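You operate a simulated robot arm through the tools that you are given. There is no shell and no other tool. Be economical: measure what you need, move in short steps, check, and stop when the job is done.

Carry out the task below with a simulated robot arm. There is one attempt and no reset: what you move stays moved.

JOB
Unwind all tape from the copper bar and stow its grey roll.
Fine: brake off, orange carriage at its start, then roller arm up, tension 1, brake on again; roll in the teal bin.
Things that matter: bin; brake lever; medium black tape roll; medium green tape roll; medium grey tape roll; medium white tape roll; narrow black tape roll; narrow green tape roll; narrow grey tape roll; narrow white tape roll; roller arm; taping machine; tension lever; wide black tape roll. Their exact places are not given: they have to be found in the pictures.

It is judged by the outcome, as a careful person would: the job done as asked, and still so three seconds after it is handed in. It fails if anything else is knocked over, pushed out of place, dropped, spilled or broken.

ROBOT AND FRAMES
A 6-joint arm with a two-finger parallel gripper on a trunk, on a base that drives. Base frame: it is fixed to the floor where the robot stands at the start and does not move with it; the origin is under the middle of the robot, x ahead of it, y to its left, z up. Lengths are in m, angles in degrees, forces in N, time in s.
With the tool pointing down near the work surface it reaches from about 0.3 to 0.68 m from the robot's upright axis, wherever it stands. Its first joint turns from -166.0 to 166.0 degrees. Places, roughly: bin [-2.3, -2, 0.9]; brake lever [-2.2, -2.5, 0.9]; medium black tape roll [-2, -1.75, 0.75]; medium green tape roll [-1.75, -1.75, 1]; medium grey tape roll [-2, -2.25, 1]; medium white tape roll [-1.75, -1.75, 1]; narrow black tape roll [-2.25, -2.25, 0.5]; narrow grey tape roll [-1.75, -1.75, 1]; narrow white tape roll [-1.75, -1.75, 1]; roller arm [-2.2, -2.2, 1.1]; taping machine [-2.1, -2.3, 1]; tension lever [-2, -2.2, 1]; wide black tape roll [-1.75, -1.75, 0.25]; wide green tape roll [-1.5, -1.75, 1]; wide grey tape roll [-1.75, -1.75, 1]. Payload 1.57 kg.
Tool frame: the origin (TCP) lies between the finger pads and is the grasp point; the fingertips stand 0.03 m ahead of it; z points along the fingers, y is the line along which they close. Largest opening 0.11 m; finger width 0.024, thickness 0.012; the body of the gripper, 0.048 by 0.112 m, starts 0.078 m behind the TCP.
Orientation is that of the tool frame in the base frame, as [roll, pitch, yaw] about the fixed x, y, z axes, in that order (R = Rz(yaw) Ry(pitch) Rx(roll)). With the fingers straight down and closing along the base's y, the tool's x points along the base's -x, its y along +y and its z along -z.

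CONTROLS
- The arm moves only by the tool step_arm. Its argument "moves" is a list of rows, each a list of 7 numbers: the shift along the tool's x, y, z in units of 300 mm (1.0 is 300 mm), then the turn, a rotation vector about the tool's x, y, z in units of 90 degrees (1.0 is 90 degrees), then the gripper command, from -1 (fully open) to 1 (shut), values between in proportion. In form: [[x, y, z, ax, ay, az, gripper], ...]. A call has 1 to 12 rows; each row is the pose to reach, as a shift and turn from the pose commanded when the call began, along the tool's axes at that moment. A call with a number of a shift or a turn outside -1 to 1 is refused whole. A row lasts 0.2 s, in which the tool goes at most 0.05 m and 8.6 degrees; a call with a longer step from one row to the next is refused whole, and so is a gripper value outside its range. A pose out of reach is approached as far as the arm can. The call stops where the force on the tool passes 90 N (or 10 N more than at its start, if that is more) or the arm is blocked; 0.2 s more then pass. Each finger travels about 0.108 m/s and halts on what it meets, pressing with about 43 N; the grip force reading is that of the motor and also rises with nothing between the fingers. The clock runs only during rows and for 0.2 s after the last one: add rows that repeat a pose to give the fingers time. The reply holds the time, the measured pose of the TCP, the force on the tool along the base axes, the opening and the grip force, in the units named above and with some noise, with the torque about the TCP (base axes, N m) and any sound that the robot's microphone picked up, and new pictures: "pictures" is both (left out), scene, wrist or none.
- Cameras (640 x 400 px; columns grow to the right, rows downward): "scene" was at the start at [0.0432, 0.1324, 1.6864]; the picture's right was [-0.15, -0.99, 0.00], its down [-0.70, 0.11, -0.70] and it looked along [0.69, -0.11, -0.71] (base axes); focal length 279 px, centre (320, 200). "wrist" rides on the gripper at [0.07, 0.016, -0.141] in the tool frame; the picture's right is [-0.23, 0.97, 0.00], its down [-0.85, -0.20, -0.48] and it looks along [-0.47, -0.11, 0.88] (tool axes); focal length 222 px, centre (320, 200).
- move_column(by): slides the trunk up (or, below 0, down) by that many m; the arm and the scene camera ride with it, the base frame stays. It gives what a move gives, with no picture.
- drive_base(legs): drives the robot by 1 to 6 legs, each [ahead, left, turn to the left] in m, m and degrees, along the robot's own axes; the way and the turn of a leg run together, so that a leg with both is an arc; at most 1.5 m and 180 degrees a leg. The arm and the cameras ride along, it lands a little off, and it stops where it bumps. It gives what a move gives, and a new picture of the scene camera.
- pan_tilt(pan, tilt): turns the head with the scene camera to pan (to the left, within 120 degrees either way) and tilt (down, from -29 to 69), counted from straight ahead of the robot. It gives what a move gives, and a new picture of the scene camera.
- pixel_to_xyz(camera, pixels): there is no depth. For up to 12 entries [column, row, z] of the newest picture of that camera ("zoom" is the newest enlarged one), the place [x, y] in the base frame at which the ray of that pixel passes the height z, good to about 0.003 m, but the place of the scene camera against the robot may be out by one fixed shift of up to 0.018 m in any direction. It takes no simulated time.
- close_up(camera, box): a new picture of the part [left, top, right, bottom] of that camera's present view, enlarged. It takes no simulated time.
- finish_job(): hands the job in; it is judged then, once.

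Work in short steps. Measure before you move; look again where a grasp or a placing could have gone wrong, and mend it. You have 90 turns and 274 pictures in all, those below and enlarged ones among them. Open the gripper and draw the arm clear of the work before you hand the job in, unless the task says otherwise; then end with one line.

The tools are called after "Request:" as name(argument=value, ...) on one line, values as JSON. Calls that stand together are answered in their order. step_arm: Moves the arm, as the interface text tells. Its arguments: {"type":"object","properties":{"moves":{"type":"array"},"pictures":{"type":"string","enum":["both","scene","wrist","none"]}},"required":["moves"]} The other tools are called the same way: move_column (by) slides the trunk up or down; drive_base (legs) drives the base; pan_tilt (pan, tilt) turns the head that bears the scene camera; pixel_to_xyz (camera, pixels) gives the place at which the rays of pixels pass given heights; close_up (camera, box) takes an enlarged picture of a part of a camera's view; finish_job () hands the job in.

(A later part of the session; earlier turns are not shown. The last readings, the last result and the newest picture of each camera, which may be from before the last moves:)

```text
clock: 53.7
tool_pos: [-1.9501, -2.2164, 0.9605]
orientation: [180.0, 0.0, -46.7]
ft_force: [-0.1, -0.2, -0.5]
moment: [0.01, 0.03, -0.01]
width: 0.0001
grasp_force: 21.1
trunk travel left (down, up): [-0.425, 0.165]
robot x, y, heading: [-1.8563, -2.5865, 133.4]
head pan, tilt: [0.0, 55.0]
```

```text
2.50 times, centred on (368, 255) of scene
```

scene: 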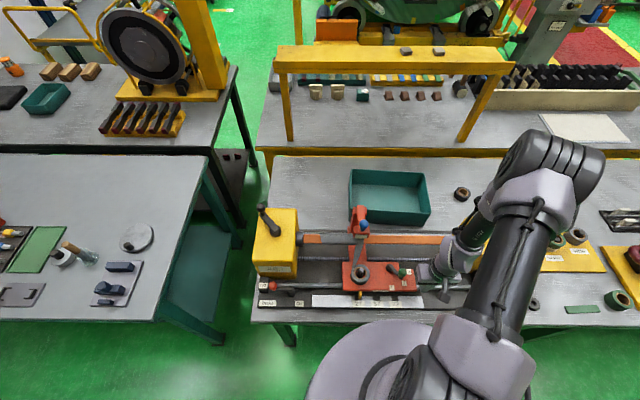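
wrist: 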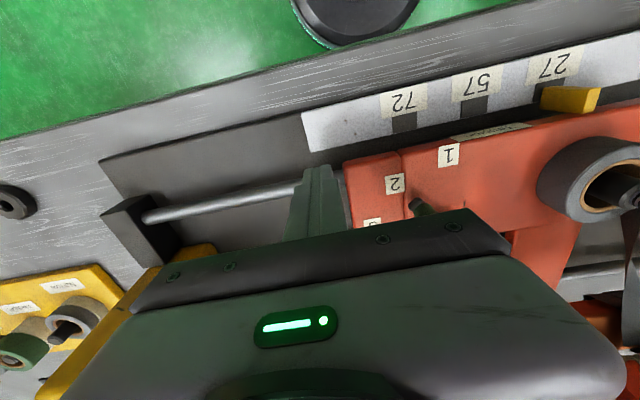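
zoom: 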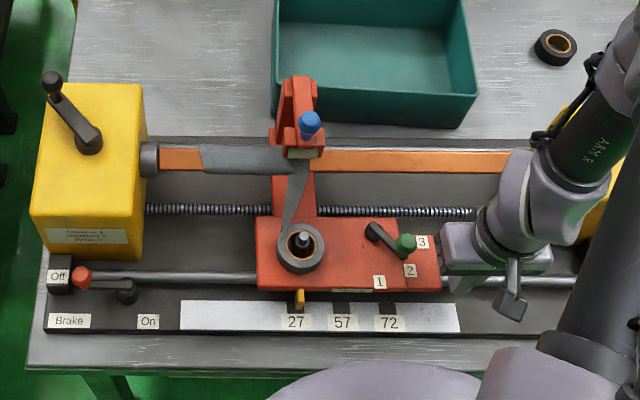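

The carriage moves freely and the bar/crank turn back, tape retreating. I keep pushing left another 60 mm.

Request:
step_arm(moves=[[0, 0.04, 0, 0, 0, 0, 1], [0, 0.08, 0, 0, 0, 0, 1], [0, 0.12, 0, 0, 0, 0, 1], [0, 0.16, 0, 0, 0, 0, 1], [0, 0.2, 0, 0, 0, 0, 1]], pictures="scene")

Request:
close_up(camera="scene", box=[240, 190, 496, 320])

```text
clock: 54.9
tool_pos: [-1.9942, -2.2598, 0.9585]
orientation: [-179.9, 0.0, -46.8]
ft_force: [-0.1, 0.3, -0.3]
moment: [0.01, -0.01, -0.01]
width: 0.0
grasp_force: 21.6
trunk travel left (down, up): [-0.425, 0.165]
robot x, y, heading: [-1.8582, -2.5868, 133.7]
head pan, tilt: [0.0, 55.0]
```

scene: 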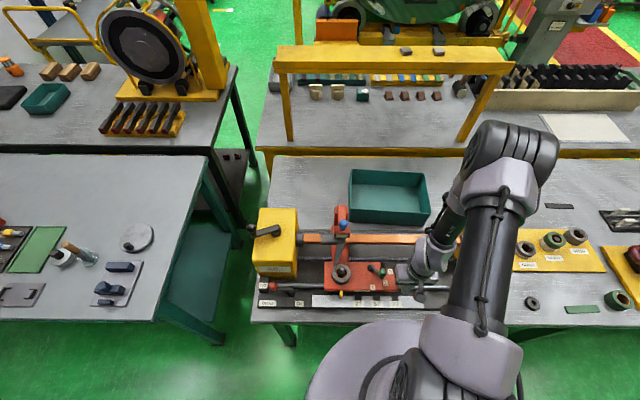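

```text
2.50 times, centred on (368, 255) of scene
```

zoom: 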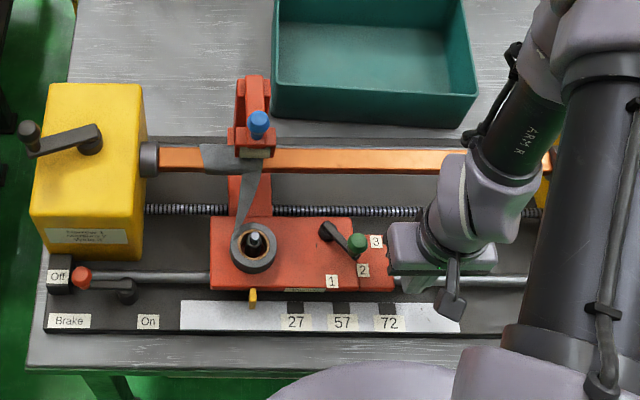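

Tape remaining from zoom col 200 to 255; continue another 50 mm.

Request:
step_arm(moves=[[0, 0.04, 0, 0, 0, 0, 1], [0, 0.08, 0, 0, 0, 0, 1], [0, 0.12, 0, 0, 0, 0, 1], [0, 0.15, 0, 0, 0, 0, 1], [0, 0.17, 0, 0, 0, 0, 1]], pictures="scene")

Request:
close_up(camera="scene", box=[240, 190, 496, 320])

```text
clock: 56.1
tool_pos: [-2.0307, -2.2928, 0.9581]
orientation: [-179.9, 0.0, -46.8]
ft_force: [-0.2, -0.4, -0.3]
moment: [0.0, 0.01, -0.01]
width: 0.0
grasp_force: 21.3
trunk travel left (down, up): [-0.425, 0.165]
robot x, y, heading: [-1.8602, -2.5852, 133.6]
head pan, tilt: [0.0, 55.0]
```

scene: 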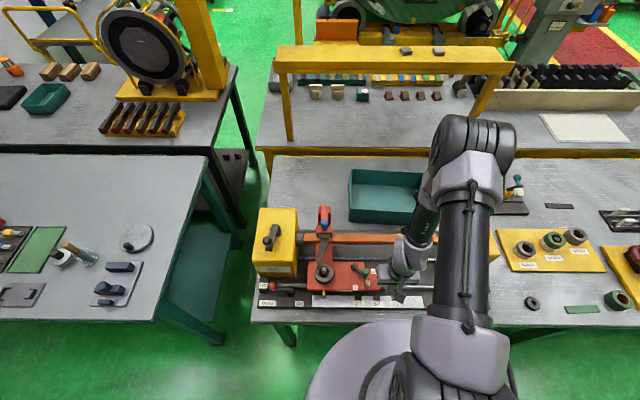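

```text
2.50 times, centred on (368, 255) of scene
```

zoom: 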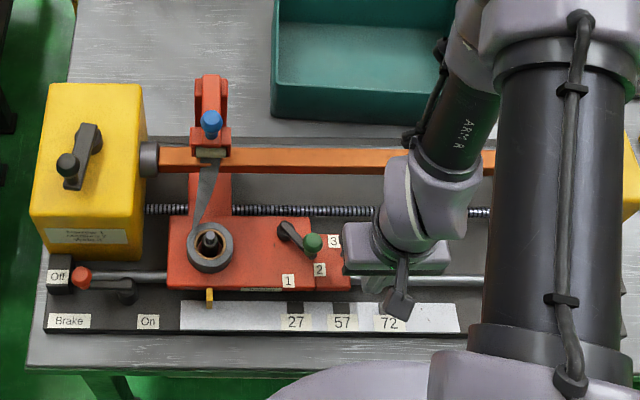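

Almost no tape left on the bar. I continue in small steps watching for the end stop.

Request:
step_arm(moves=[[0, 0.02, 0, 0, 0, 0, 1], [0, 0.035, 0, 0, 0, 0, 1], [0, 0.05, 0, 0, 0, 0, 1], [0, 0.05, 0, 0, 0, 0, 1]], pictures="scene")

Request:
close_up(camera="scene", box=[240, 200, 400, 320])

```text
clock: 57.1
tool_pos: [-2.0415, -2.3034, 0.9593]
orientation: [-179.8, 0.1, -46.9]
ft_force: [0.1, 0.1, 0.0]
moment: [0.02, -0.01, 0.0]
width: 0.0002
grasp_force: 21.2
trunk travel left (down, up): [-0.425, 0.165]
robot x, y, heading: [-1.8568, -2.5839, 133.3]
head pan, tilt: [0.0, 55.0]
```

scene: 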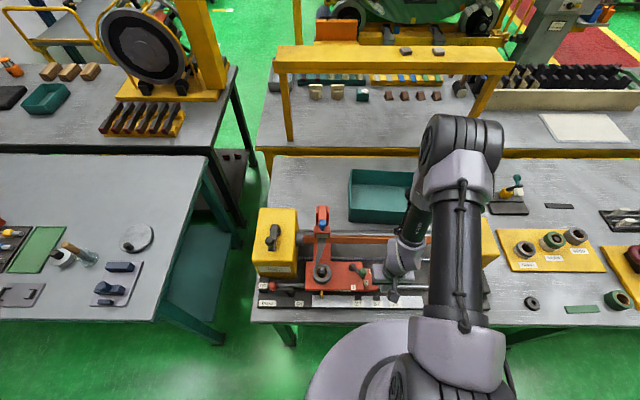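

```text
3.33 times, centred on (320, 260) of scene
```

zoom: 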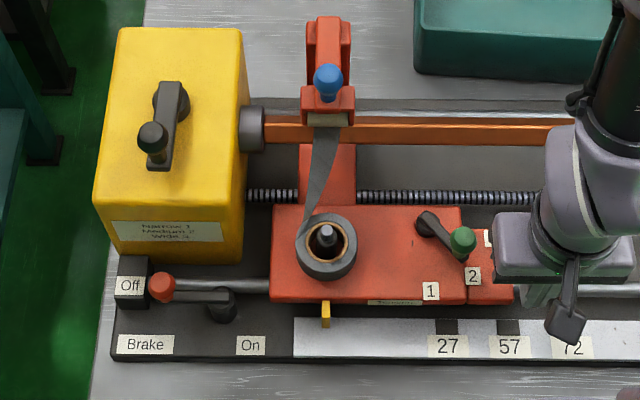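

Pointer moved only ~6 mm (the carriage had run slightly ahead of the finger). I continue slowly until it stops.

Request:
step_arm(moves=[[0, 0.015, 0, 0, 0, 0, 1], [0, 0.03, 0, 0, 0, 0, 1], [0, 0.045, 0, 0, 0, 0, 1], [0, 0.06, 0, 0, 0, 0, 1]], pictures="both")

Request:
close_up(camera="scene", box=[240, 200, 400, 320])

```text
clock: 58.1
tool_pos: [-2.048, -2.309, 0.9601]
orientation: [179.6, 0.2, -47.2]
ft_force: [68.2, 58.3, 9.2]
moment: [1.53, -1.74, -0.15]
width: 0.0
grasp_force: 21.0
trunk travel left (down, up): [-0.425, 0.165]
robot x, y, heading: [-1.855, -2.5864, 133.3]
head pan, tilt: [0.0, 55.0]
```

scene: 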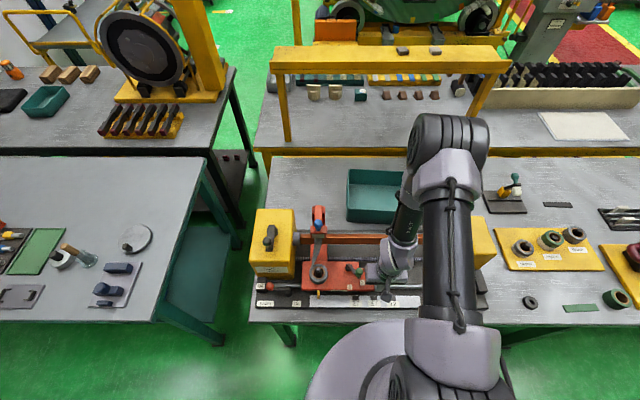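
wrist: 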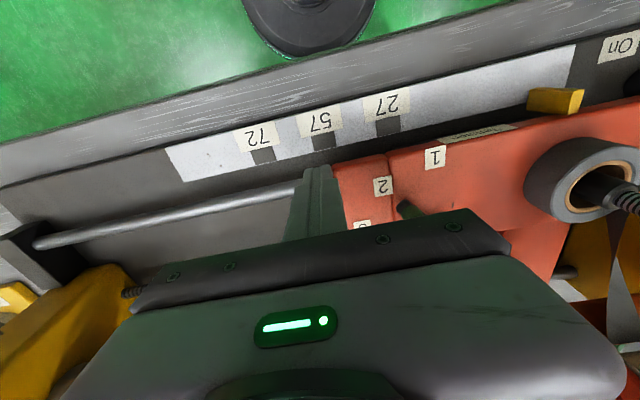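

```text
3.33 times, centred on (320, 260) of scene
```

zoom: 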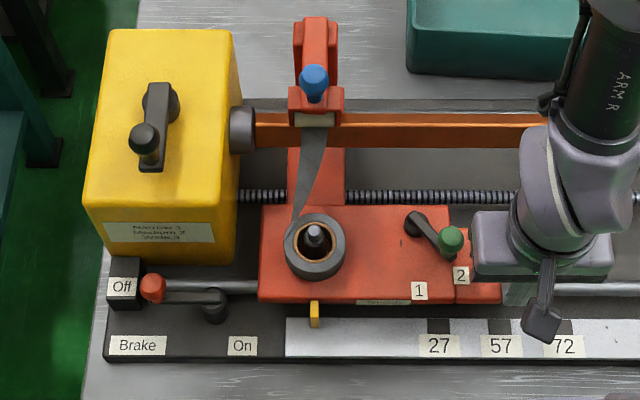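

End stop reached (≈90 N). I back off, lift clear and look at the roller arm.

Request:
step_arm(moves=[[0, -0.06, 0, 0, 0, 0, 1], [0, -0.12, 0, 0, 0, 0, 1], [0, -0.12, -0.15, 0, 0, 0, 1], [0, -0.12, -0.3, 0, 0, 0, 1], [0, -0.12, -0.45, 0, 0, 0, 1], [0, -0.12, -0.6, 0, 0, 0, 1], [0, -0.12, -0.75, 0, 0, 0, 1]], pictures="both")

Request:
close_up(camera="scene", box=[280, 190, 380, 300])

Request:
close_up(camera="wrist", box=[320, 60, 520, 220])

```text
clock: 59.7
tool_pos: [-2.0284, -2.29, 1.1855]
orientation: [-179.8, 0.1, -46.9]
ft_force: [-0.4, -0.3, -0.7]
moment: [0.03, 0.0, 0.04]
width: 0.0001
grasp_force: 20.6
trunk travel left (down, up): [-0.425, 0.165]
robot x, y, heading: [-1.8568, -2.5861, 133.3]
head pan, tilt: [0.0, 55.0]
```

scene: 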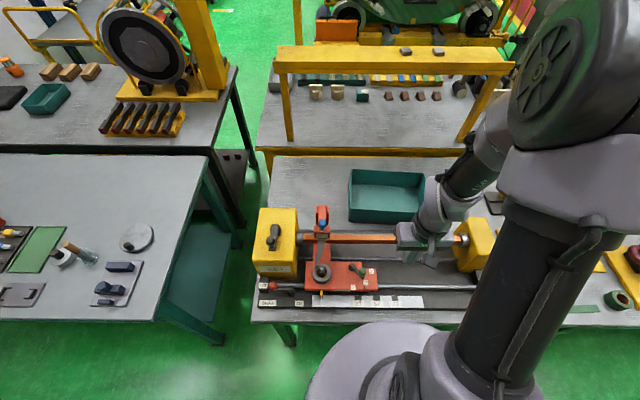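
wrist: 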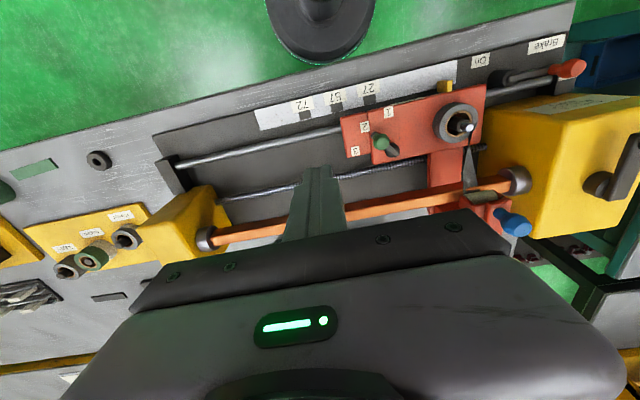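

```text
3.64 times, centred on (330, 245) of scene
```

zoom: 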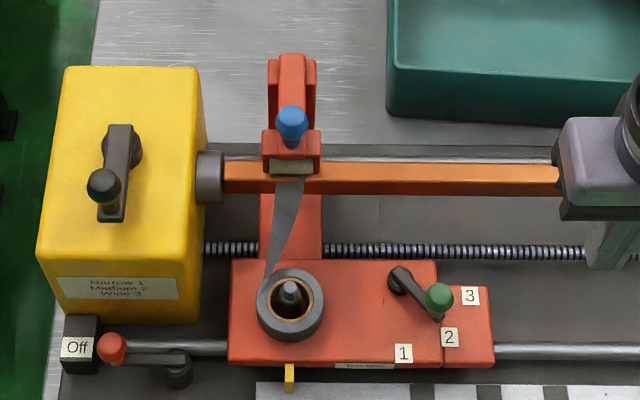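

```text
2.50 times, centred on (420, 140) of wrist
```

zoom: 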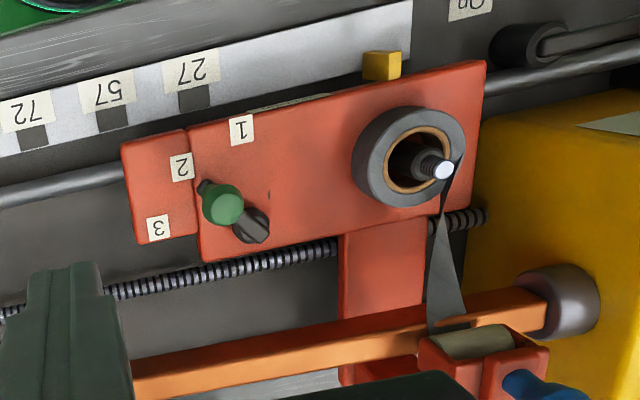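

I record the blue knob's ray, then move over it for a second view.

Request:
pixel_to_xyz(camera="wrist", pixels=[[520, 226, 1.05], [520, 226, 1.1], [520, 226, 1.15], [500, 215, 1.1], [467, 129, 1.01], [380, 142, 0.99], [475, 195, 1.0]])

Request:
step_arm(moves=[[-0.0, 0.1, -0.08, 0, 0, 0, 0.5], [-0.0, 0.2, -0.2, 0, 0, 0, 0], [-0.0, 0.35, -0.25, 0, 0, 0, -0.3], [-0.0, 0.5, -0.25, 0, 0, 0, -0.3], [0, 0.58, -0.25, 0, 0, 0, -0.3], [0, 0.58, -0.25, 0, 0, 0, -0.3]], pictures="wrist")

```text
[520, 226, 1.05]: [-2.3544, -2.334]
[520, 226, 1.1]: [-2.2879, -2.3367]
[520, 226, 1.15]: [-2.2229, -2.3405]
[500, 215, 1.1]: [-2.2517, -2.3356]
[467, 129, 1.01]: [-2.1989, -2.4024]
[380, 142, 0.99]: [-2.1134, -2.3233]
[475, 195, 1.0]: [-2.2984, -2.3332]
```

```text
clock: 61.1
tool_pos: [-2.1567, -2.41, 1.2583]
orientation: [-179.9, 0.0, -47.0]
ft_force: [0.1, 0.9, 0.1]
moment: [0.01, 0.02, -0.03]
width: 0.0716
grasp_force: 0.0
trunk travel left (down, up): [-0.425, 0.165]
robot x, y, heading: [-1.8633, -2.5864, 133.3]
head pan, tilt: [0.0, 55.0]
```

wrist: 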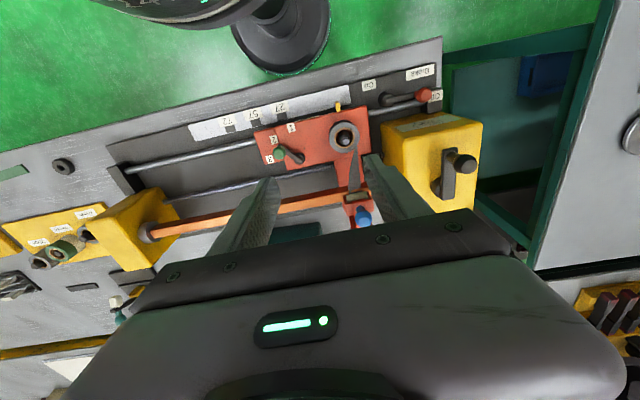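

Request:
pixel_to_xyz(camera="wrist", pixels=[[363, 217, 1.05], [363, 217, 1.1], [363, 217, 1.15], [357, 196, 1.05], [346, 138, 1.01], [279, 152, 0.99]])

Request:
close_up(camera="wrist", box=[310, 130, 438, 230])

```text
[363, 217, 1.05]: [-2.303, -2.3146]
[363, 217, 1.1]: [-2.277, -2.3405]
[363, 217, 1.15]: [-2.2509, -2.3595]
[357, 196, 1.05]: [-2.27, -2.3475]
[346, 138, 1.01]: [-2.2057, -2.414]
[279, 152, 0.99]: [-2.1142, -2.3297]
```

```text
4.00 times, centred on (374, 180) of wrist
```

zoom: 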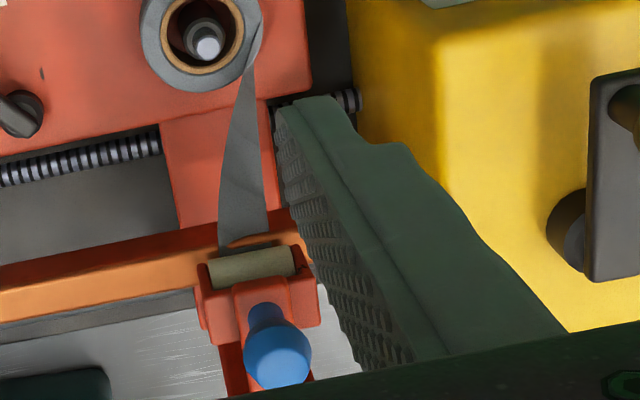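

Blue knob ≈(-2.272,-2.342,1.11). I check the scene view's offset with it and gauge the hinge behind.

Request:
pixel_to_xyz(camera="scene", pixels=[[321.7, 223.5, 1.11], [321.7, 206.5, 1.0], [321.7, 206.5, 1.1], [321.7, 206.5, 1.15], [321.7, 268, 1.01], [321.7, 235, 1.03]])

Request:
close_up(camera="scene", box=[296, 195, 348, 245])

```text
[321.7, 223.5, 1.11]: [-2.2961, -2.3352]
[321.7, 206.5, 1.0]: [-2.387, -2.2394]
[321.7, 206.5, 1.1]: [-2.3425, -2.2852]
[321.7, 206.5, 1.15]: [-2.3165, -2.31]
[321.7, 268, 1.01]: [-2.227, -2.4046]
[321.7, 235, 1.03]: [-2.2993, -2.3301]
```

```text
8.00 times, centred on (322, 220) of scene
```

zoom: 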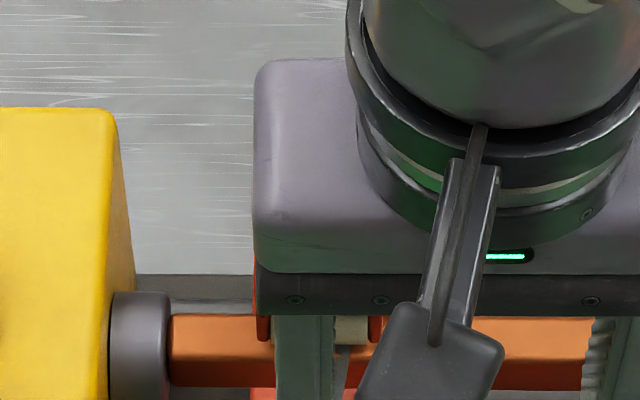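

Scene view offset ≈(+0.024,-0.007). I move above the blue knob and check centring before lowering.

Request:
step_arm(moves=[[-0.14, 0.04, 0, 0, 0, 0, -0.3], [-0.28, 0.08, 0, 0, 0, 0, -0.3], [-0.428, 0.127, 0.0, 0, 0, 0, -0.3], [-0.428, 0.127, 0.15, 0, 0, 0, -0.3], [-0.428, 0.127, 0.26, 0, 0, 0, -0.3], [-0.428, 0.127, 0.26, 0, 0, 0, -0.3]], pictures="both")

Request:
close_up(camera="wrist", box=[220, 80, 420, 240])

Request:
close_up(camera="scene", box=[280, 190, 380, 300])

```text
clock: 62.5
tool_pos: [-2.2721, -2.3409, 1.1816]
orientation: [-180.0, 0.0, -47.0]
ft_force: [-0.2, -0.9, -1.4]
moment: [0.03, -0.01, -0.02]
width: 0.0716
grasp_force: 0.0
trunk travel left (down, up): [-0.425, 0.165]
robot x, y, heading: [-1.8651, -2.5853, 133.5]
head pan, tilt: [0.0, 55.0]
```

scene: 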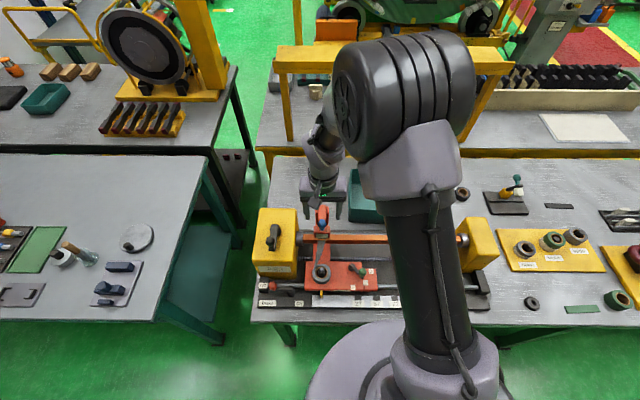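
wrist: 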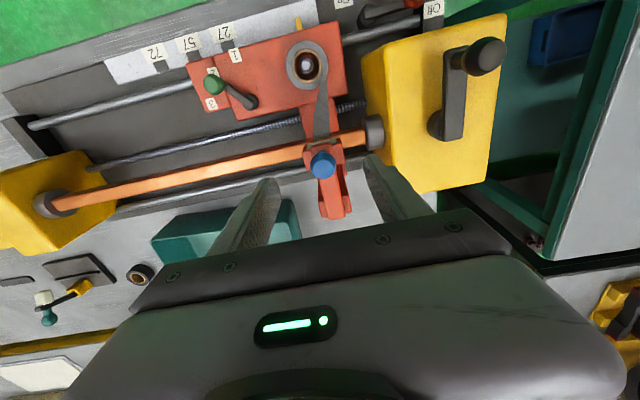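

```text
2.50 times, centred on (320, 160) of wrist
```

zoom: 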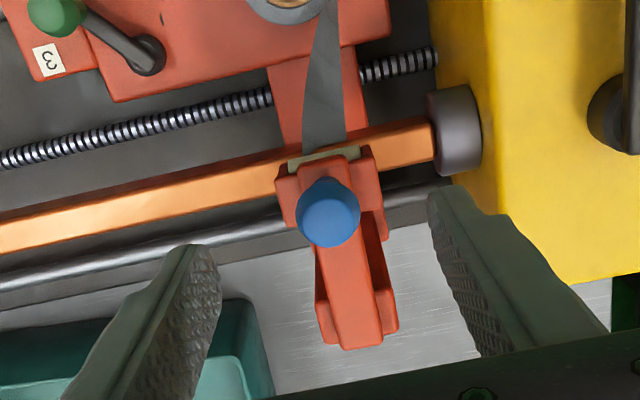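

```text
3.64 times, centred on (330, 245) of scene
```

zoom: 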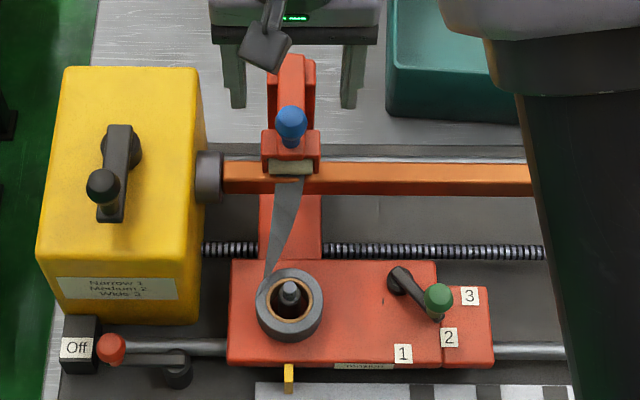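

Request:
pixel_to_xyz(camera="wrist", pixels=[[323, 165, 1.08], [323, 165, 1.1], [323, 165, 1.12], [335, 212, 1.0], [335, 212, 1.05], [335, 212, 1.1], [315, 140, 1.03]])

```text
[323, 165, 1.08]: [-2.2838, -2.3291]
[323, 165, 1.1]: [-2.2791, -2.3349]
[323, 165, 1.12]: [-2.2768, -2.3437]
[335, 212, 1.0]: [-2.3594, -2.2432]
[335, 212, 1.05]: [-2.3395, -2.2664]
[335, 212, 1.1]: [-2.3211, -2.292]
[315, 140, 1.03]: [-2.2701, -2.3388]
```

Knob centre ≈(-2.277,-2.340,1.11); arm's rear end (hinge) ≈0.065 behind. I lower and grip the knob.

Request:
step_arm(moves=[[-0.01, 0.01, 0.13, 0, 0, 0, -0.2], [-0.01, 0.01, 0.24, 0, 0, 0, 0], [-0.01, 0.01, 0.24, 0, 0, 0, 0.4], [-0.01, 0.01, 0.24, 0, 0, 0, 0.8], [-0.01, 0.01, 0.24, 0, 0, 0, 0.8]], pictures="wrist")

```text
clock: 63.7
tool_pos: [-2.2753, -2.3392, 1.1084]
orientation: [-179.9, 0.0, -46.9]
ft_force: [-2.1, -1.1, -1.9]
moment: [-0.01, -0.04, 0.15]
width: 0.027
grasp_force: 37.7
trunk travel left (down, up): [-0.425, 0.165]
robot x, y, heading: [-1.8588, -2.5887, 133.2]
head pan, tilt: [0.0, 55.0]
```

wrist: 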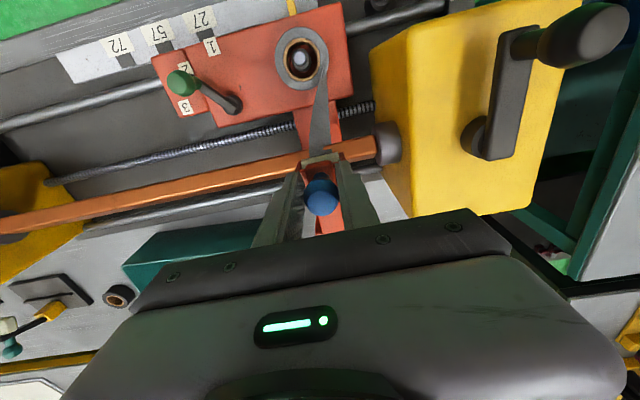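

Gripped (27 mm). I lift along the hinge arc about 20° and read the forces.

Request:
step_arm(moves=[[-0.008, 0, -0.015, 0, 0, 0, 0.8], [-0.018, 0, -0.03, 0, 0, 0, 0.8], [-0.03, 0, -0.045, 0, 0, 0, 0.8], [-0.042, 0, -0.059, 0, 0, 0, 0.8]], pictures="wrist")

```text
clock: 64.7
tool_pos: [-2.2815, -2.3335, 1.1264]
orientation: [-180.0, -0.1, -46.9]
ft_force: [9.2, -7.1, -9.5]
moment: [-0.82, -0.78, 0.0]
width: 0.027
grasp_force: 37.6
trunk travel left (down, up): [-0.425, 0.165]
robot x, y, heading: [-1.8586, -2.5861, 133.5]
head pan, tilt: [0.0, 55.0]
```

wrist: 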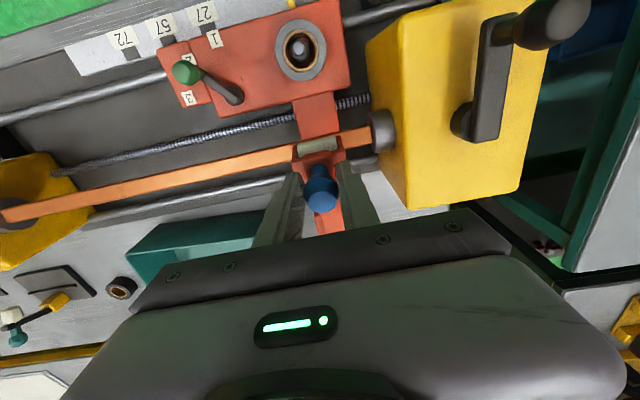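

The tape strip is gone and the bar bare; +m force says the path is more upright than I assumed. I continue with a corrected arc.

Request:
step_arm(moves=[[-0.01, 0, -0.025, 0, 0, 0, 0.8], [-0.032, 0, -0.052, 0, 0, 0, 0.8], [-0.055, 0, -0.07, 0, 0, 0, 0.8], [-0.083, 0, -0.085, 0, 0, 0, 0.8]], pictures="wrist")

```text
clock: 65.7
tool_pos: [-2.2989, -2.314, 1.1529]
orientation: [-179.9, 0.0, -46.8]
ft_force: [9.8, -4.8, -7.4]
moment: [-0.83, -0.88, -0.04]
width: 0.0273
grasp_force: 37.4
trunk travel left (down, up): [-0.425, 0.165]
robot x, y, heading: [-1.8607, -2.5845, 133.3]
head pan, tilt: [0.0, 55.0]
```

wrist: 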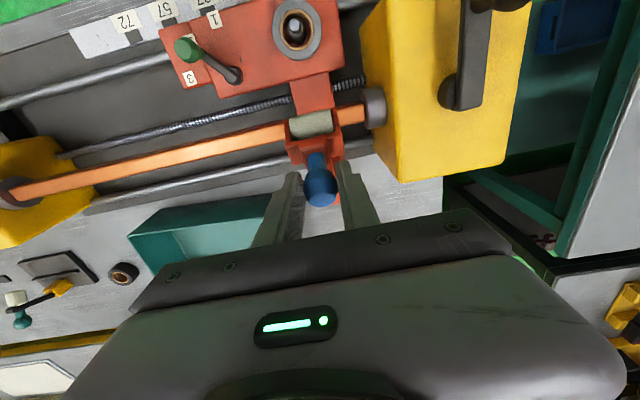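

Circle fit: hinge at m≈0.063, z≈1.083, radius 0.083; turned ~40° so far. I continue to ~70°.

Request:
step_arm(moves=[[-0.033, 0, -0.02, 0, 0, 0, 0.8], [-0.067, 0, -0.037, 0, 0, 0, 0.8], [-0.1, 0, -0.044, 0, 0, 0, 0.8], [-0.138, 0, -0.047, 0, 0, 0, 0.8]], pictures="both")

```text
clock: 66.7
tool_pos: [-2.3263, -2.2848, 1.1668]
orientation: [180.0, 0.2, -46.9]
ft_force: [11.6, -2.3, 7.6]
moment: [-0.75, -0.86, -0.05]
width: 0.0269
grasp_force: 37.4
trunk travel left (down, up): [-0.425, 0.165]
robot x, y, heading: [-1.8582, -2.5835, 133.3]
head pan, tilt: [0.0, 55.0]
```

scene: 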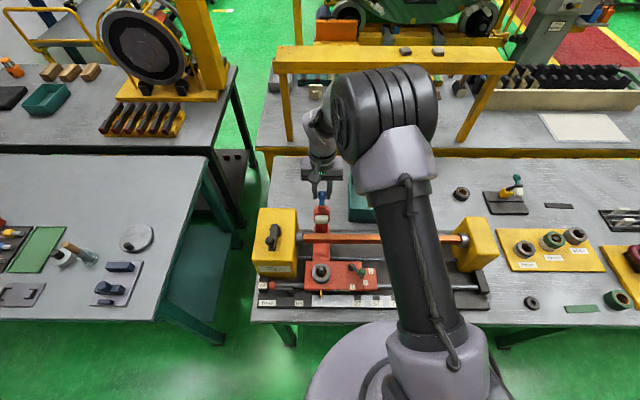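
wrist: 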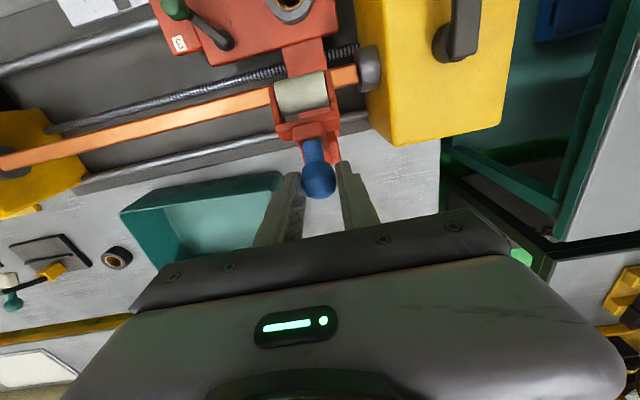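

Still resisting mildly; I continue past vertical until a stop is felt.

Request:
step_arm(moves=[[-0.03, 0, 0.0, 0, 0, 0, 0.8], [-0.06, 0, 0.007, 0, 0, 0, 0.8], [-0.09, 0, 0.015, 0, 0, 0, 0.8], [-0.12, 0, 0.025, 0, 0, 0, 0.8]], pictures="wrist")

```text
clock: 67.7
tool_pos: [-2.353, -2.2586, 1.1584]
orientation: [-180.0, 0.1, -46.9]
ft_force: [0.7, 0.3, 0.1]
moment: [-0.02, 0.02, 0.02]
width: 0.0113
grasp_force: 0.0
trunk travel left (down, up): [-0.425, 0.165]
robot x, y, heading: [-1.8621, -2.5845, 133.3]
head pan, tilt: [0.0, 55.0]
```

wrist: 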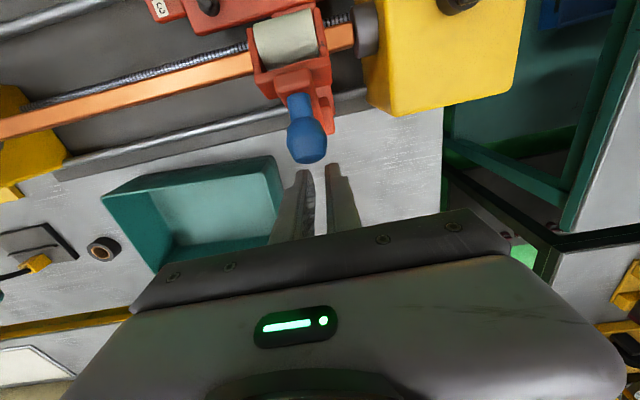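

The fingers slid off at the stop; the arm appears up. I lift clear and check it stays.

Request:
step_arm(moves=[[-0.03, 0, -0.05, 0, 0, 0, 0.7], [-0.03, 0, -0.2, 0, 0, 0, 0.3], [-0.03, 0, -0.35, 0, 0, 0, 0], [0.1, 0.0, -0.4, 0, 0, 0, 0], [0.25, 0, -0.42, 0, 0, 0, 0], [0.4, 0, -0.42, 0, 0, 0, 0], [0.5, 0, -0.42, 0, 0, 0, 0]], pictures="both")

Request:
close_up(camera="scene", box=[280, 190, 380, 300])

Request:
close_up(camera="wrist", box=[230, 80, 430, 240])

```text
clock: 69.3
tool_pos: [-2.2503, -2.3683, 1.285]
orientation: [180.0, 0.0, -47.0]
ft_force: [0.3, 0.3, -0.8]
moment: [0.01, -0.01, -0.01]
width: 0.0549
grasp_force: 0.1
trunk travel left (down, up): [-0.425, 0.165]
robot x, y, heading: [-1.8564, -2.5834, 133.4]
head pan, tilt: [0.0, 55.0]
```

scene: 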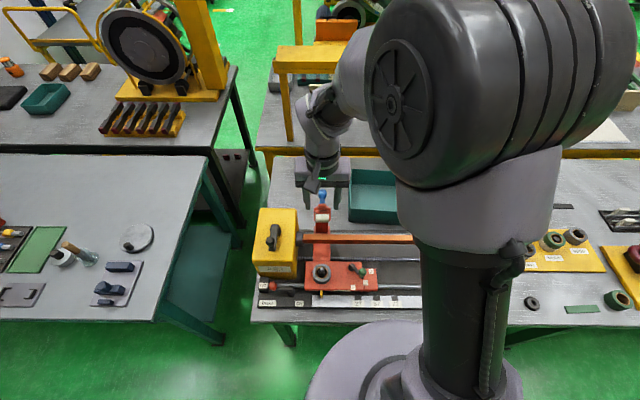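
wrist: 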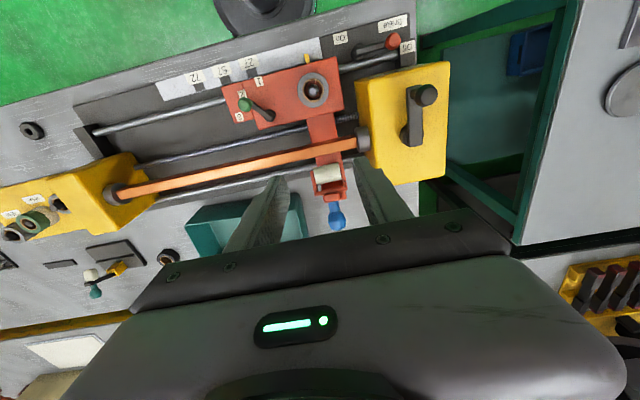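

```text
3.64 times, centred on (330, 245) of scene
```

zoom: 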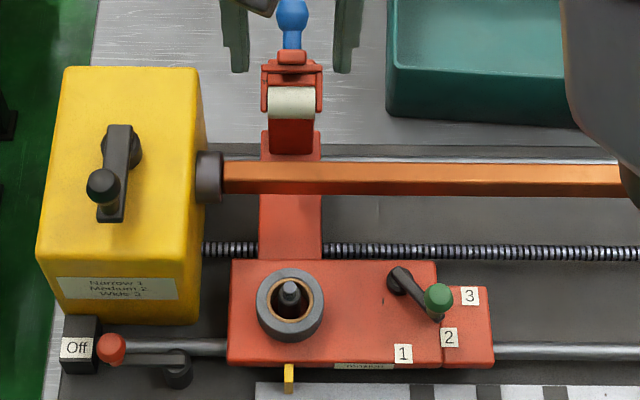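

```text
2.50 times, centred on (330, 160) of wrist
```

zoom: 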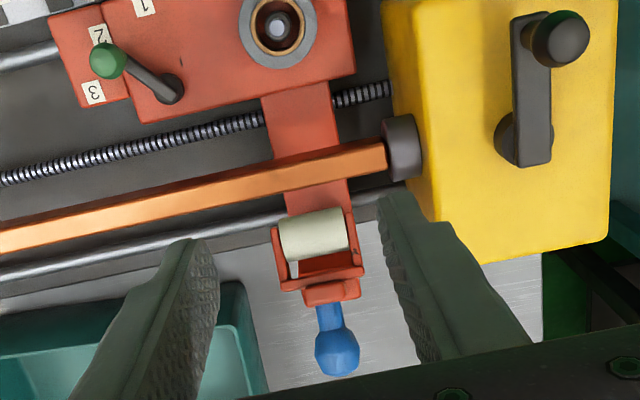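

Roller arm is upright, bar bare. Next the tension lever (2 → 1): I measure knob, hub and labels.

Request:
pixel_to_xyz(camera="wrist", pixels=[[245, 104, 0.98], [245, 104, 1.0], [271, 116, 0.95], [271, 116, 0.96], [260, 82, 0.95], [241, 95, 0.95], [239, 117, 0.95], [313, 91, 1.01], [316, 87, 0.97]])

```text
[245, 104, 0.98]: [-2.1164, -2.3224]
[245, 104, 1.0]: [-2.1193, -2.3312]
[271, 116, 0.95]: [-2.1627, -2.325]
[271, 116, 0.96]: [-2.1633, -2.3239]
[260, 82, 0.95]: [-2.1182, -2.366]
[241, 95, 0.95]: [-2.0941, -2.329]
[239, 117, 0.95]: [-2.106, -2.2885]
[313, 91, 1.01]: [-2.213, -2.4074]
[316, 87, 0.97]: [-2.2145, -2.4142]
```

Hub ≈(-2.160,-2.325), knob ≈(-2.115,-2.326); label 1 needs about 43° swing toward the robot. I move above the green knob and check.

Request:
step_arm(moves=[[0.07, -0.14, 0, 0, 0, 0, -0.1], [0.14, -0.28, 0, 0, 0, 0, -0.1], [0.205, -0.426, 0, 0, 0, 0, -0.1], [0.205, -0.426, 0.16, 0, 0, 0, -0.1], [0.205, -0.426, 0.32, 0, 0, 0, -0.1], [0.205, -0.426, 0.48, 0, 0, 0, -0.1], [0.205, -0.426, 0.65, 0, 0, 0, -0.1], [0.205, -0.426, 0.72, 0, 0, 0, -0.1], [0.205, -0.426, 0.72, 0, 0, 0, -0.1]], pictures="wrist")

Request:
close_up(camera="wrist", box=[220, 80, 420, 240])

```text
refused: row 7 steps farther than a row can; nothing moved
```

```text
2.50 times, centred on (320, 160) of wrist
```

zoom: 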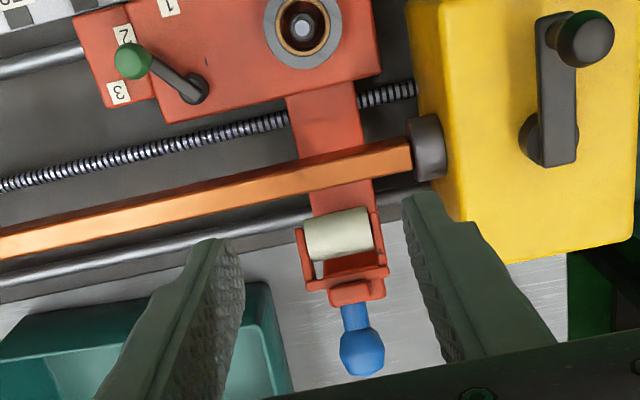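

One row was too long; I resend with shorter steps.

Request:
step_arm(moves=[[0.07, -0.14, 0, 0, 0, 0, -0.1], [0.14, -0.28, 0, 0, 0, 0, -0.1], [0.205, -0.42, 0, 0, 0, 0, -0.1], [0.205, -0.426, 0.16, 0, 0, 0, -0.1], [0.205, -0.426, 0.32, 0, 0, 0, -0.1], [0.205, -0.426, 0.48, 0, 0, 0, -0.1], [0.205, -0.426, 0.62, 0, 0, 0, -0.1], [0.205, -0.426, 0.72, 0, 0, 0, -0.1], [0.205, -0.426, 0.72, 0, 0, 0, -0.1]], pictures="wrist")

Request:
close_up(camera="wrist", box=[220, 80, 420, 240])

```text
clock: 71.3
tool_pos: [-2.1161, -2.3249, 1.0695]
orientation: [-179.8, 0.0, -46.9]
ft_force: [-0.4, -0.5, -0.9]
moment: [0.02, 0.0, -0.01]
width: 0.0605
grasp_force: 0.1
trunk travel left (down, up): [-0.425, 0.165]
robot x, y, heading: [-1.8598, -2.5894, 133.8]
head pan, tilt: [0.0, 55.0]
```

wrist: 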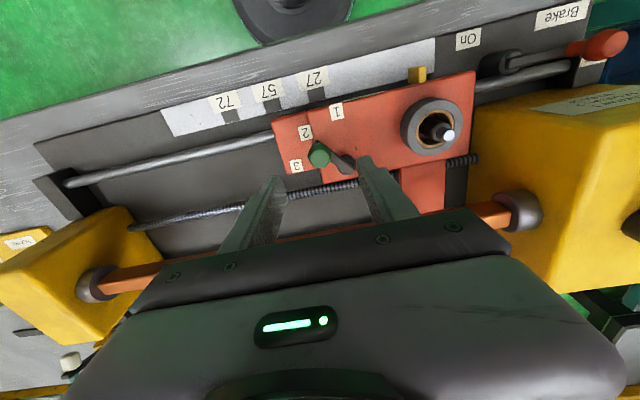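

```text
2.50 times, centred on (320, 160) of wrist
```

zoom: 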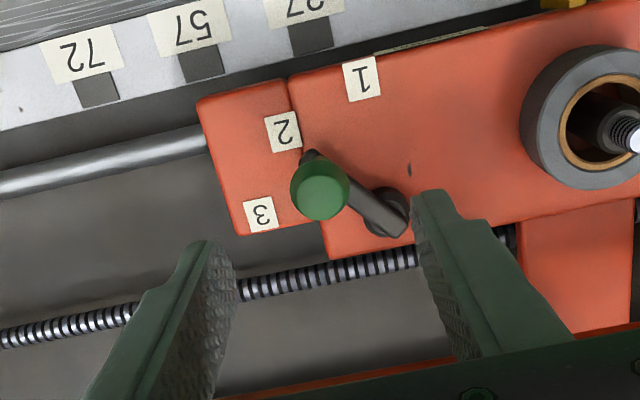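

Request:
pixel_to_xyz(camera="wrist", pixels=[[320, 155, 0.97], [320, 155, 0.98], [320, 155, 0.99], [320, 155, 1.0], [348, 161, 0.96], [348, 161, 0.95], [337, 111, 0.95], [306, 132, 0.95]])

```text
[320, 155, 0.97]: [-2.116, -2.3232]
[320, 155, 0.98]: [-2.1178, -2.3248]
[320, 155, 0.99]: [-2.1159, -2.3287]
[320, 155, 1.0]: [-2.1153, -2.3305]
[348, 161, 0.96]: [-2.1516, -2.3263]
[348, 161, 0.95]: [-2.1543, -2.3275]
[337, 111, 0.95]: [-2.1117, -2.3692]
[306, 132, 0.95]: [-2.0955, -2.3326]
```

TCP is over the knob. Narrow the fingers, descend to z 1.0 and grip.

Request:
step_arm(moves=[[0.005, 0, 0, 0, 0, 0, 0.25], [0.005, 0, 0.12, 0, 0, 0, 0.25], [0.005, 0, 0.232, 0, 0, 0, 0.25], [0.005, 0, 0.232, 0, 0, 0, 0.6], [0.005, 0, 0.232, 0, 0, 0, 0.8], [0.005, 0, 0.232, 0, 0, 0, 0.8]], pictures="wrist")

```text
clock: 72.7
tool_pos: [-2.1158, -2.3273, 0.9989]
orientation: [180.0, 0.0, -46.9]
ft_force: [-0.3, 1.6, -3.9]
moment: [0.31, 0.31, -0.08]
width: 0.0244
grasp_force: 36.6
trunk travel left (down, up): [-0.425, 0.165]
robot x, y, heading: [-1.8617, -2.5839, 133.4]
head pan, tilt: [0.0, 55.0]
```

wrist: 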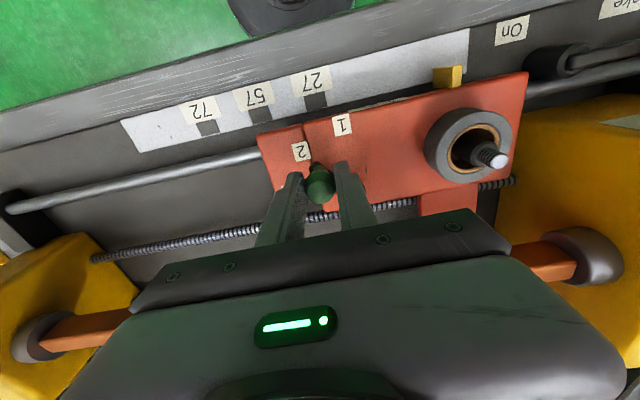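

Gripped (24 mm). I swing it along its arc toward 1 (leftward, against the carriage's stop).

Request:
step_arm(moves=[[0.01, 0.013, 0, 0, 0, 0, 0.8], [0.018, 0.026, 0, 0, 0, 0, 0.8], [0.024, 0.04, 0, 0, 0, 0, 0.8], [0.028, 0.054, 0, 0, 0, 0, 0.8], [0.031, 0.07, 0, 0, 0, 0, 0.8], [0.032, 0.085, 0, 0, 0, 0, 0.8], [0.032, 0.085, 0, 0, 0, 0, 0.8]], pictures="wrist")

Request:
close_up(camera="wrist", box=[220, 80, 420, 240])

```text
clock: 74.3
tool_pos: [-2.1263, -2.351, 0.9999]
orientation: [179.9, 0.0, -46.8]
ft_force: [8.9, 1.4, 0.6]
moment: [-0.13, -0.21, -0.37]
width: 0.0244
grasp_force: 36.3
trunk travel left (down, up): [-0.425, 0.165]
robot x, y, heading: [-1.8641, -2.5857, 133.2]
head pan, tilt: [0.0, 55.0]
```

wrist: 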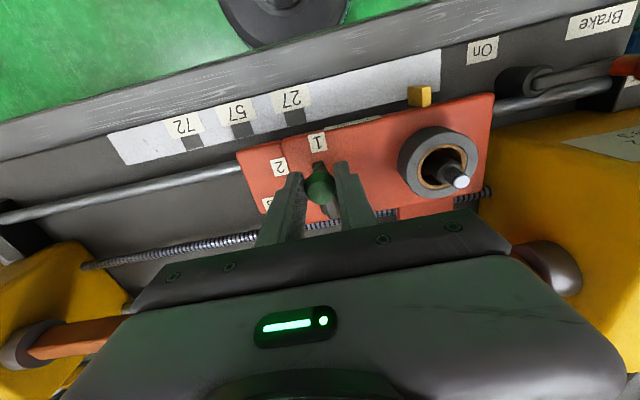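

```text
2.50 times, centred on (320, 160) of wrist
```

zoom: 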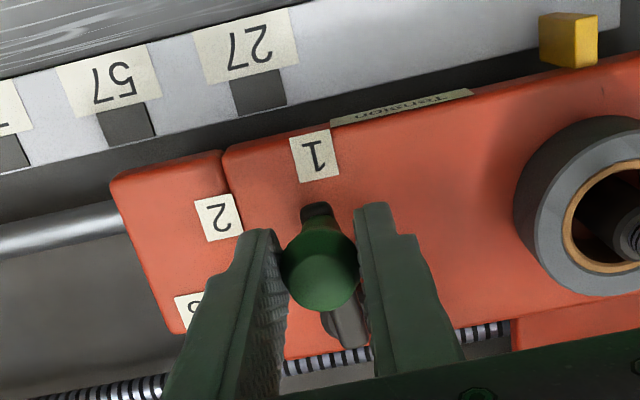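

The lever points at 1. I release, rise and check.

Request:
step_arm(moves=[[0, 0, 0, 0, 0, 0, 0.4], [0, 0, 0, 0, 0, 0, 0.2], [0, 0, -0.1, 0, 0, 0, 0.2], [0, 0, -0.25, 0, 0, 0, 0.1], [0, 0, -0.4, 0, 0, 0, 0], [0, 0, -0.5, 0, 0, 0, 0]], pictures="wrist")

Request:
close_up(camera="wrist", box=[220, 60, 420, 220])

```text
clock: 75.7
tool_pos: [-2.125, -2.3506, 1.1494]
orientation: [-179.9, 0.0, -46.8]
ft_force: [-0.4, 0.6, -0.5]
moment: [-0.02, 0.02, 0.02]
width: 0.0551
grasp_force: 0.2
trunk travel left (down, up): [-0.425, 0.165]
robot x, y, heading: [-1.8608, -2.5841, 133.3]
head pan, tilt: [0.0, 55.0]
```

wrist: 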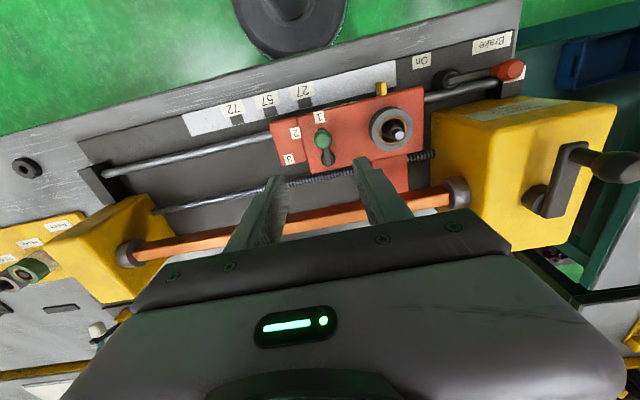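

```text
2.50 times, centred on (320, 140) of wrist
```

zoom: 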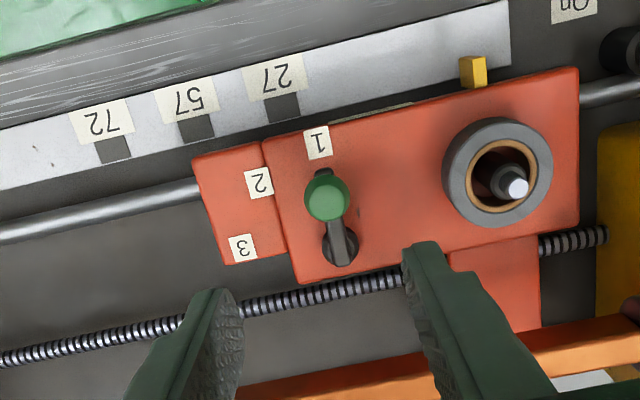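

Tension is at 1 with the carriage still home. For the brake I need the knob's place and the headstock front face.

Request:
pixel_to_xyz(camera="wrist", pixels=[[511, 68, 0.95], [511, 68, 0.97], [450, 78, 0.91], [434, 112, 1.05], [434, 112, 1.1], [434, 112, 1.0], [617, 104, 1.0], [617, 104, 1.05], [617, 104, 1.1]])

Request:
close_up(camera="wrist", box=[420, 30, 640, 230])

Request:
close_up(camera="scene", box=[240, 190, 340, 300])

```text
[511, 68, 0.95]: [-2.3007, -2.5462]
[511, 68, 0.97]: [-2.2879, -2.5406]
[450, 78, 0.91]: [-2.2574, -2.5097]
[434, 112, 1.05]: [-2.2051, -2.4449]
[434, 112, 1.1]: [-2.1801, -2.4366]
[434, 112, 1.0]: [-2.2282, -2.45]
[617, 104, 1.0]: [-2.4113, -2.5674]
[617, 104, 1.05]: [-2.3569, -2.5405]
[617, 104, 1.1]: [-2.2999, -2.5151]
```

```text
2.00 times, centred on (530, 130) of wrist
```

zoom: 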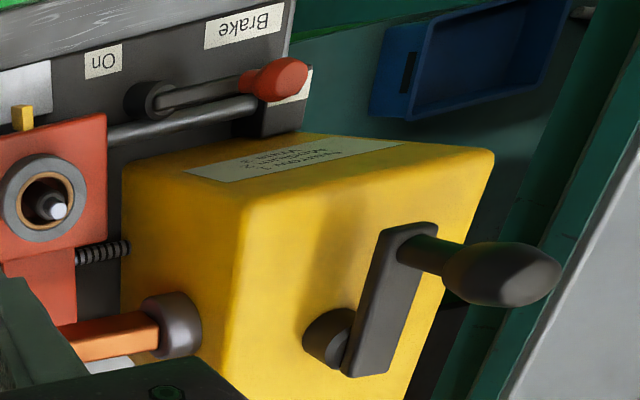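

```text
3.64 times, centred on (290, 245) of scene
```

zoom: 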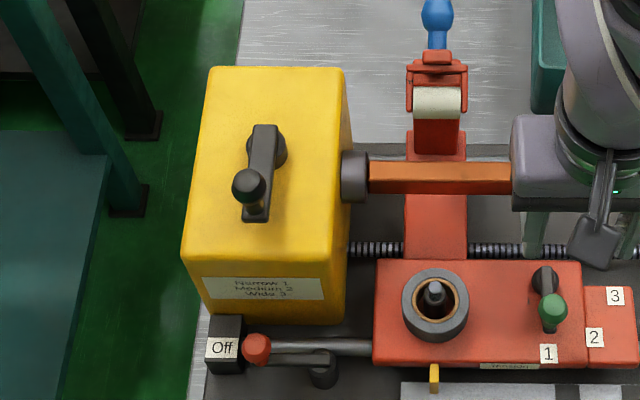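

Headstock front face is at m≈0.228, top ≈1.04; brake knob at m≈0.275, so a straight-down grip fits. I move above the knob.

Request:
step_arm(moves=[[0.012, 0.15, 0, 0, 0, 0, 0.1], [0.024, 0.3, 0, 0, 0, 0, 0.1], [0.036, 0.45, 0, 0, 0, 0, 0.1], [0.048, 0.6, 0, 0, 0, 0, 0.1], [0.06, 0.74, 0, 0, 0, 0, 0.1], [0.074, 0.873, 0, 0, 0, 0, 0.1], [0.074, 0.873, 0.15, 0, 0, 0, 0.1], [0.074, 0.873, 0.3, 0, 0, 0, 0.1], [0.074, 0.873, 0.3, 0, 0, 0, 0.1]], pictures="wrist")

Request:
close_up(camera="wrist", box=[220, 80, 420, 240])

```text
clock: 77.7
tool_pos: [-2.3017, -2.5455, 1.0578]
orientation: [-180.0, -0.1, -46.9]
ft_force: [0.3, -1.0, -0.5]
moment: [0.0, 0.02, 0.03]
width: 0.0496
grasp_force: 0.0
trunk travel left (down, up): [-0.425, 0.165]
robot x, y, heading: [-1.8609, -2.5863, 133.3]
head pan, tilt: [0.0, 55.0]
```

wrist: 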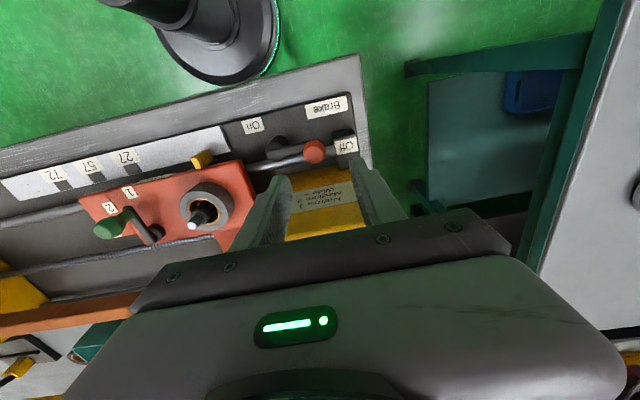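

```text
2.50 times, centred on (320, 160) of wrist
```

zoom: 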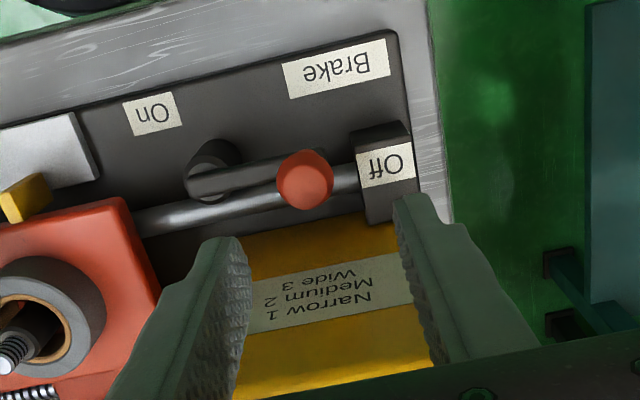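

Request:
pixel_to_xyz(camera="wrist", pixels=[[314, 152, 0.95], [314, 152, 0.96], [277, 150, 0.91], [277, 150, 0.88]])

```text
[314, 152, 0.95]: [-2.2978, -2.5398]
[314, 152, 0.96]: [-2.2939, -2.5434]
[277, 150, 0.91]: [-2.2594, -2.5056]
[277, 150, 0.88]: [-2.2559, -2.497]
```

I shift 7 mm right, descend and grip the brake knob.

Request:
step_arm(moves=[[0.003, -0.023, 0.1, 0, 0, 0, 0.2], [0.003, -0.023, 0.22, 0, 0, 0, 0.2], [0.003, -0.023, 0.335, 0, 0, 0, 0.2], [0.003, -0.023, 0.335, 0, 0, 0, 0.5], [0.003, -0.023, 0.335, 0, 0, 0, 0.8], [0.003, -0.023, 0.335, 0, 0, 0, 0.8]], pictures="wrist")

```text
clock: 79.1
tool_pos: [-2.2925, -2.5396, 0.9612]
orientation: [179.6, 0.1, -46.9]
ft_force: [10.6, 14.9, 69.4]
moment: [1.25, -1.79, 0.08]
width: 0.0332
grasp_force: 12.6
trunk travel left (down, up): [-0.425, 0.165]
robot x, y, heading: [-1.8604, -2.5828, 133.3]
head pan, tilt: [0.0, 55.0]
```

wrist: 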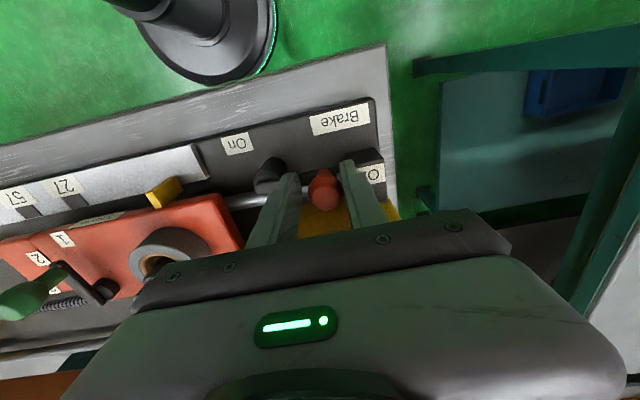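

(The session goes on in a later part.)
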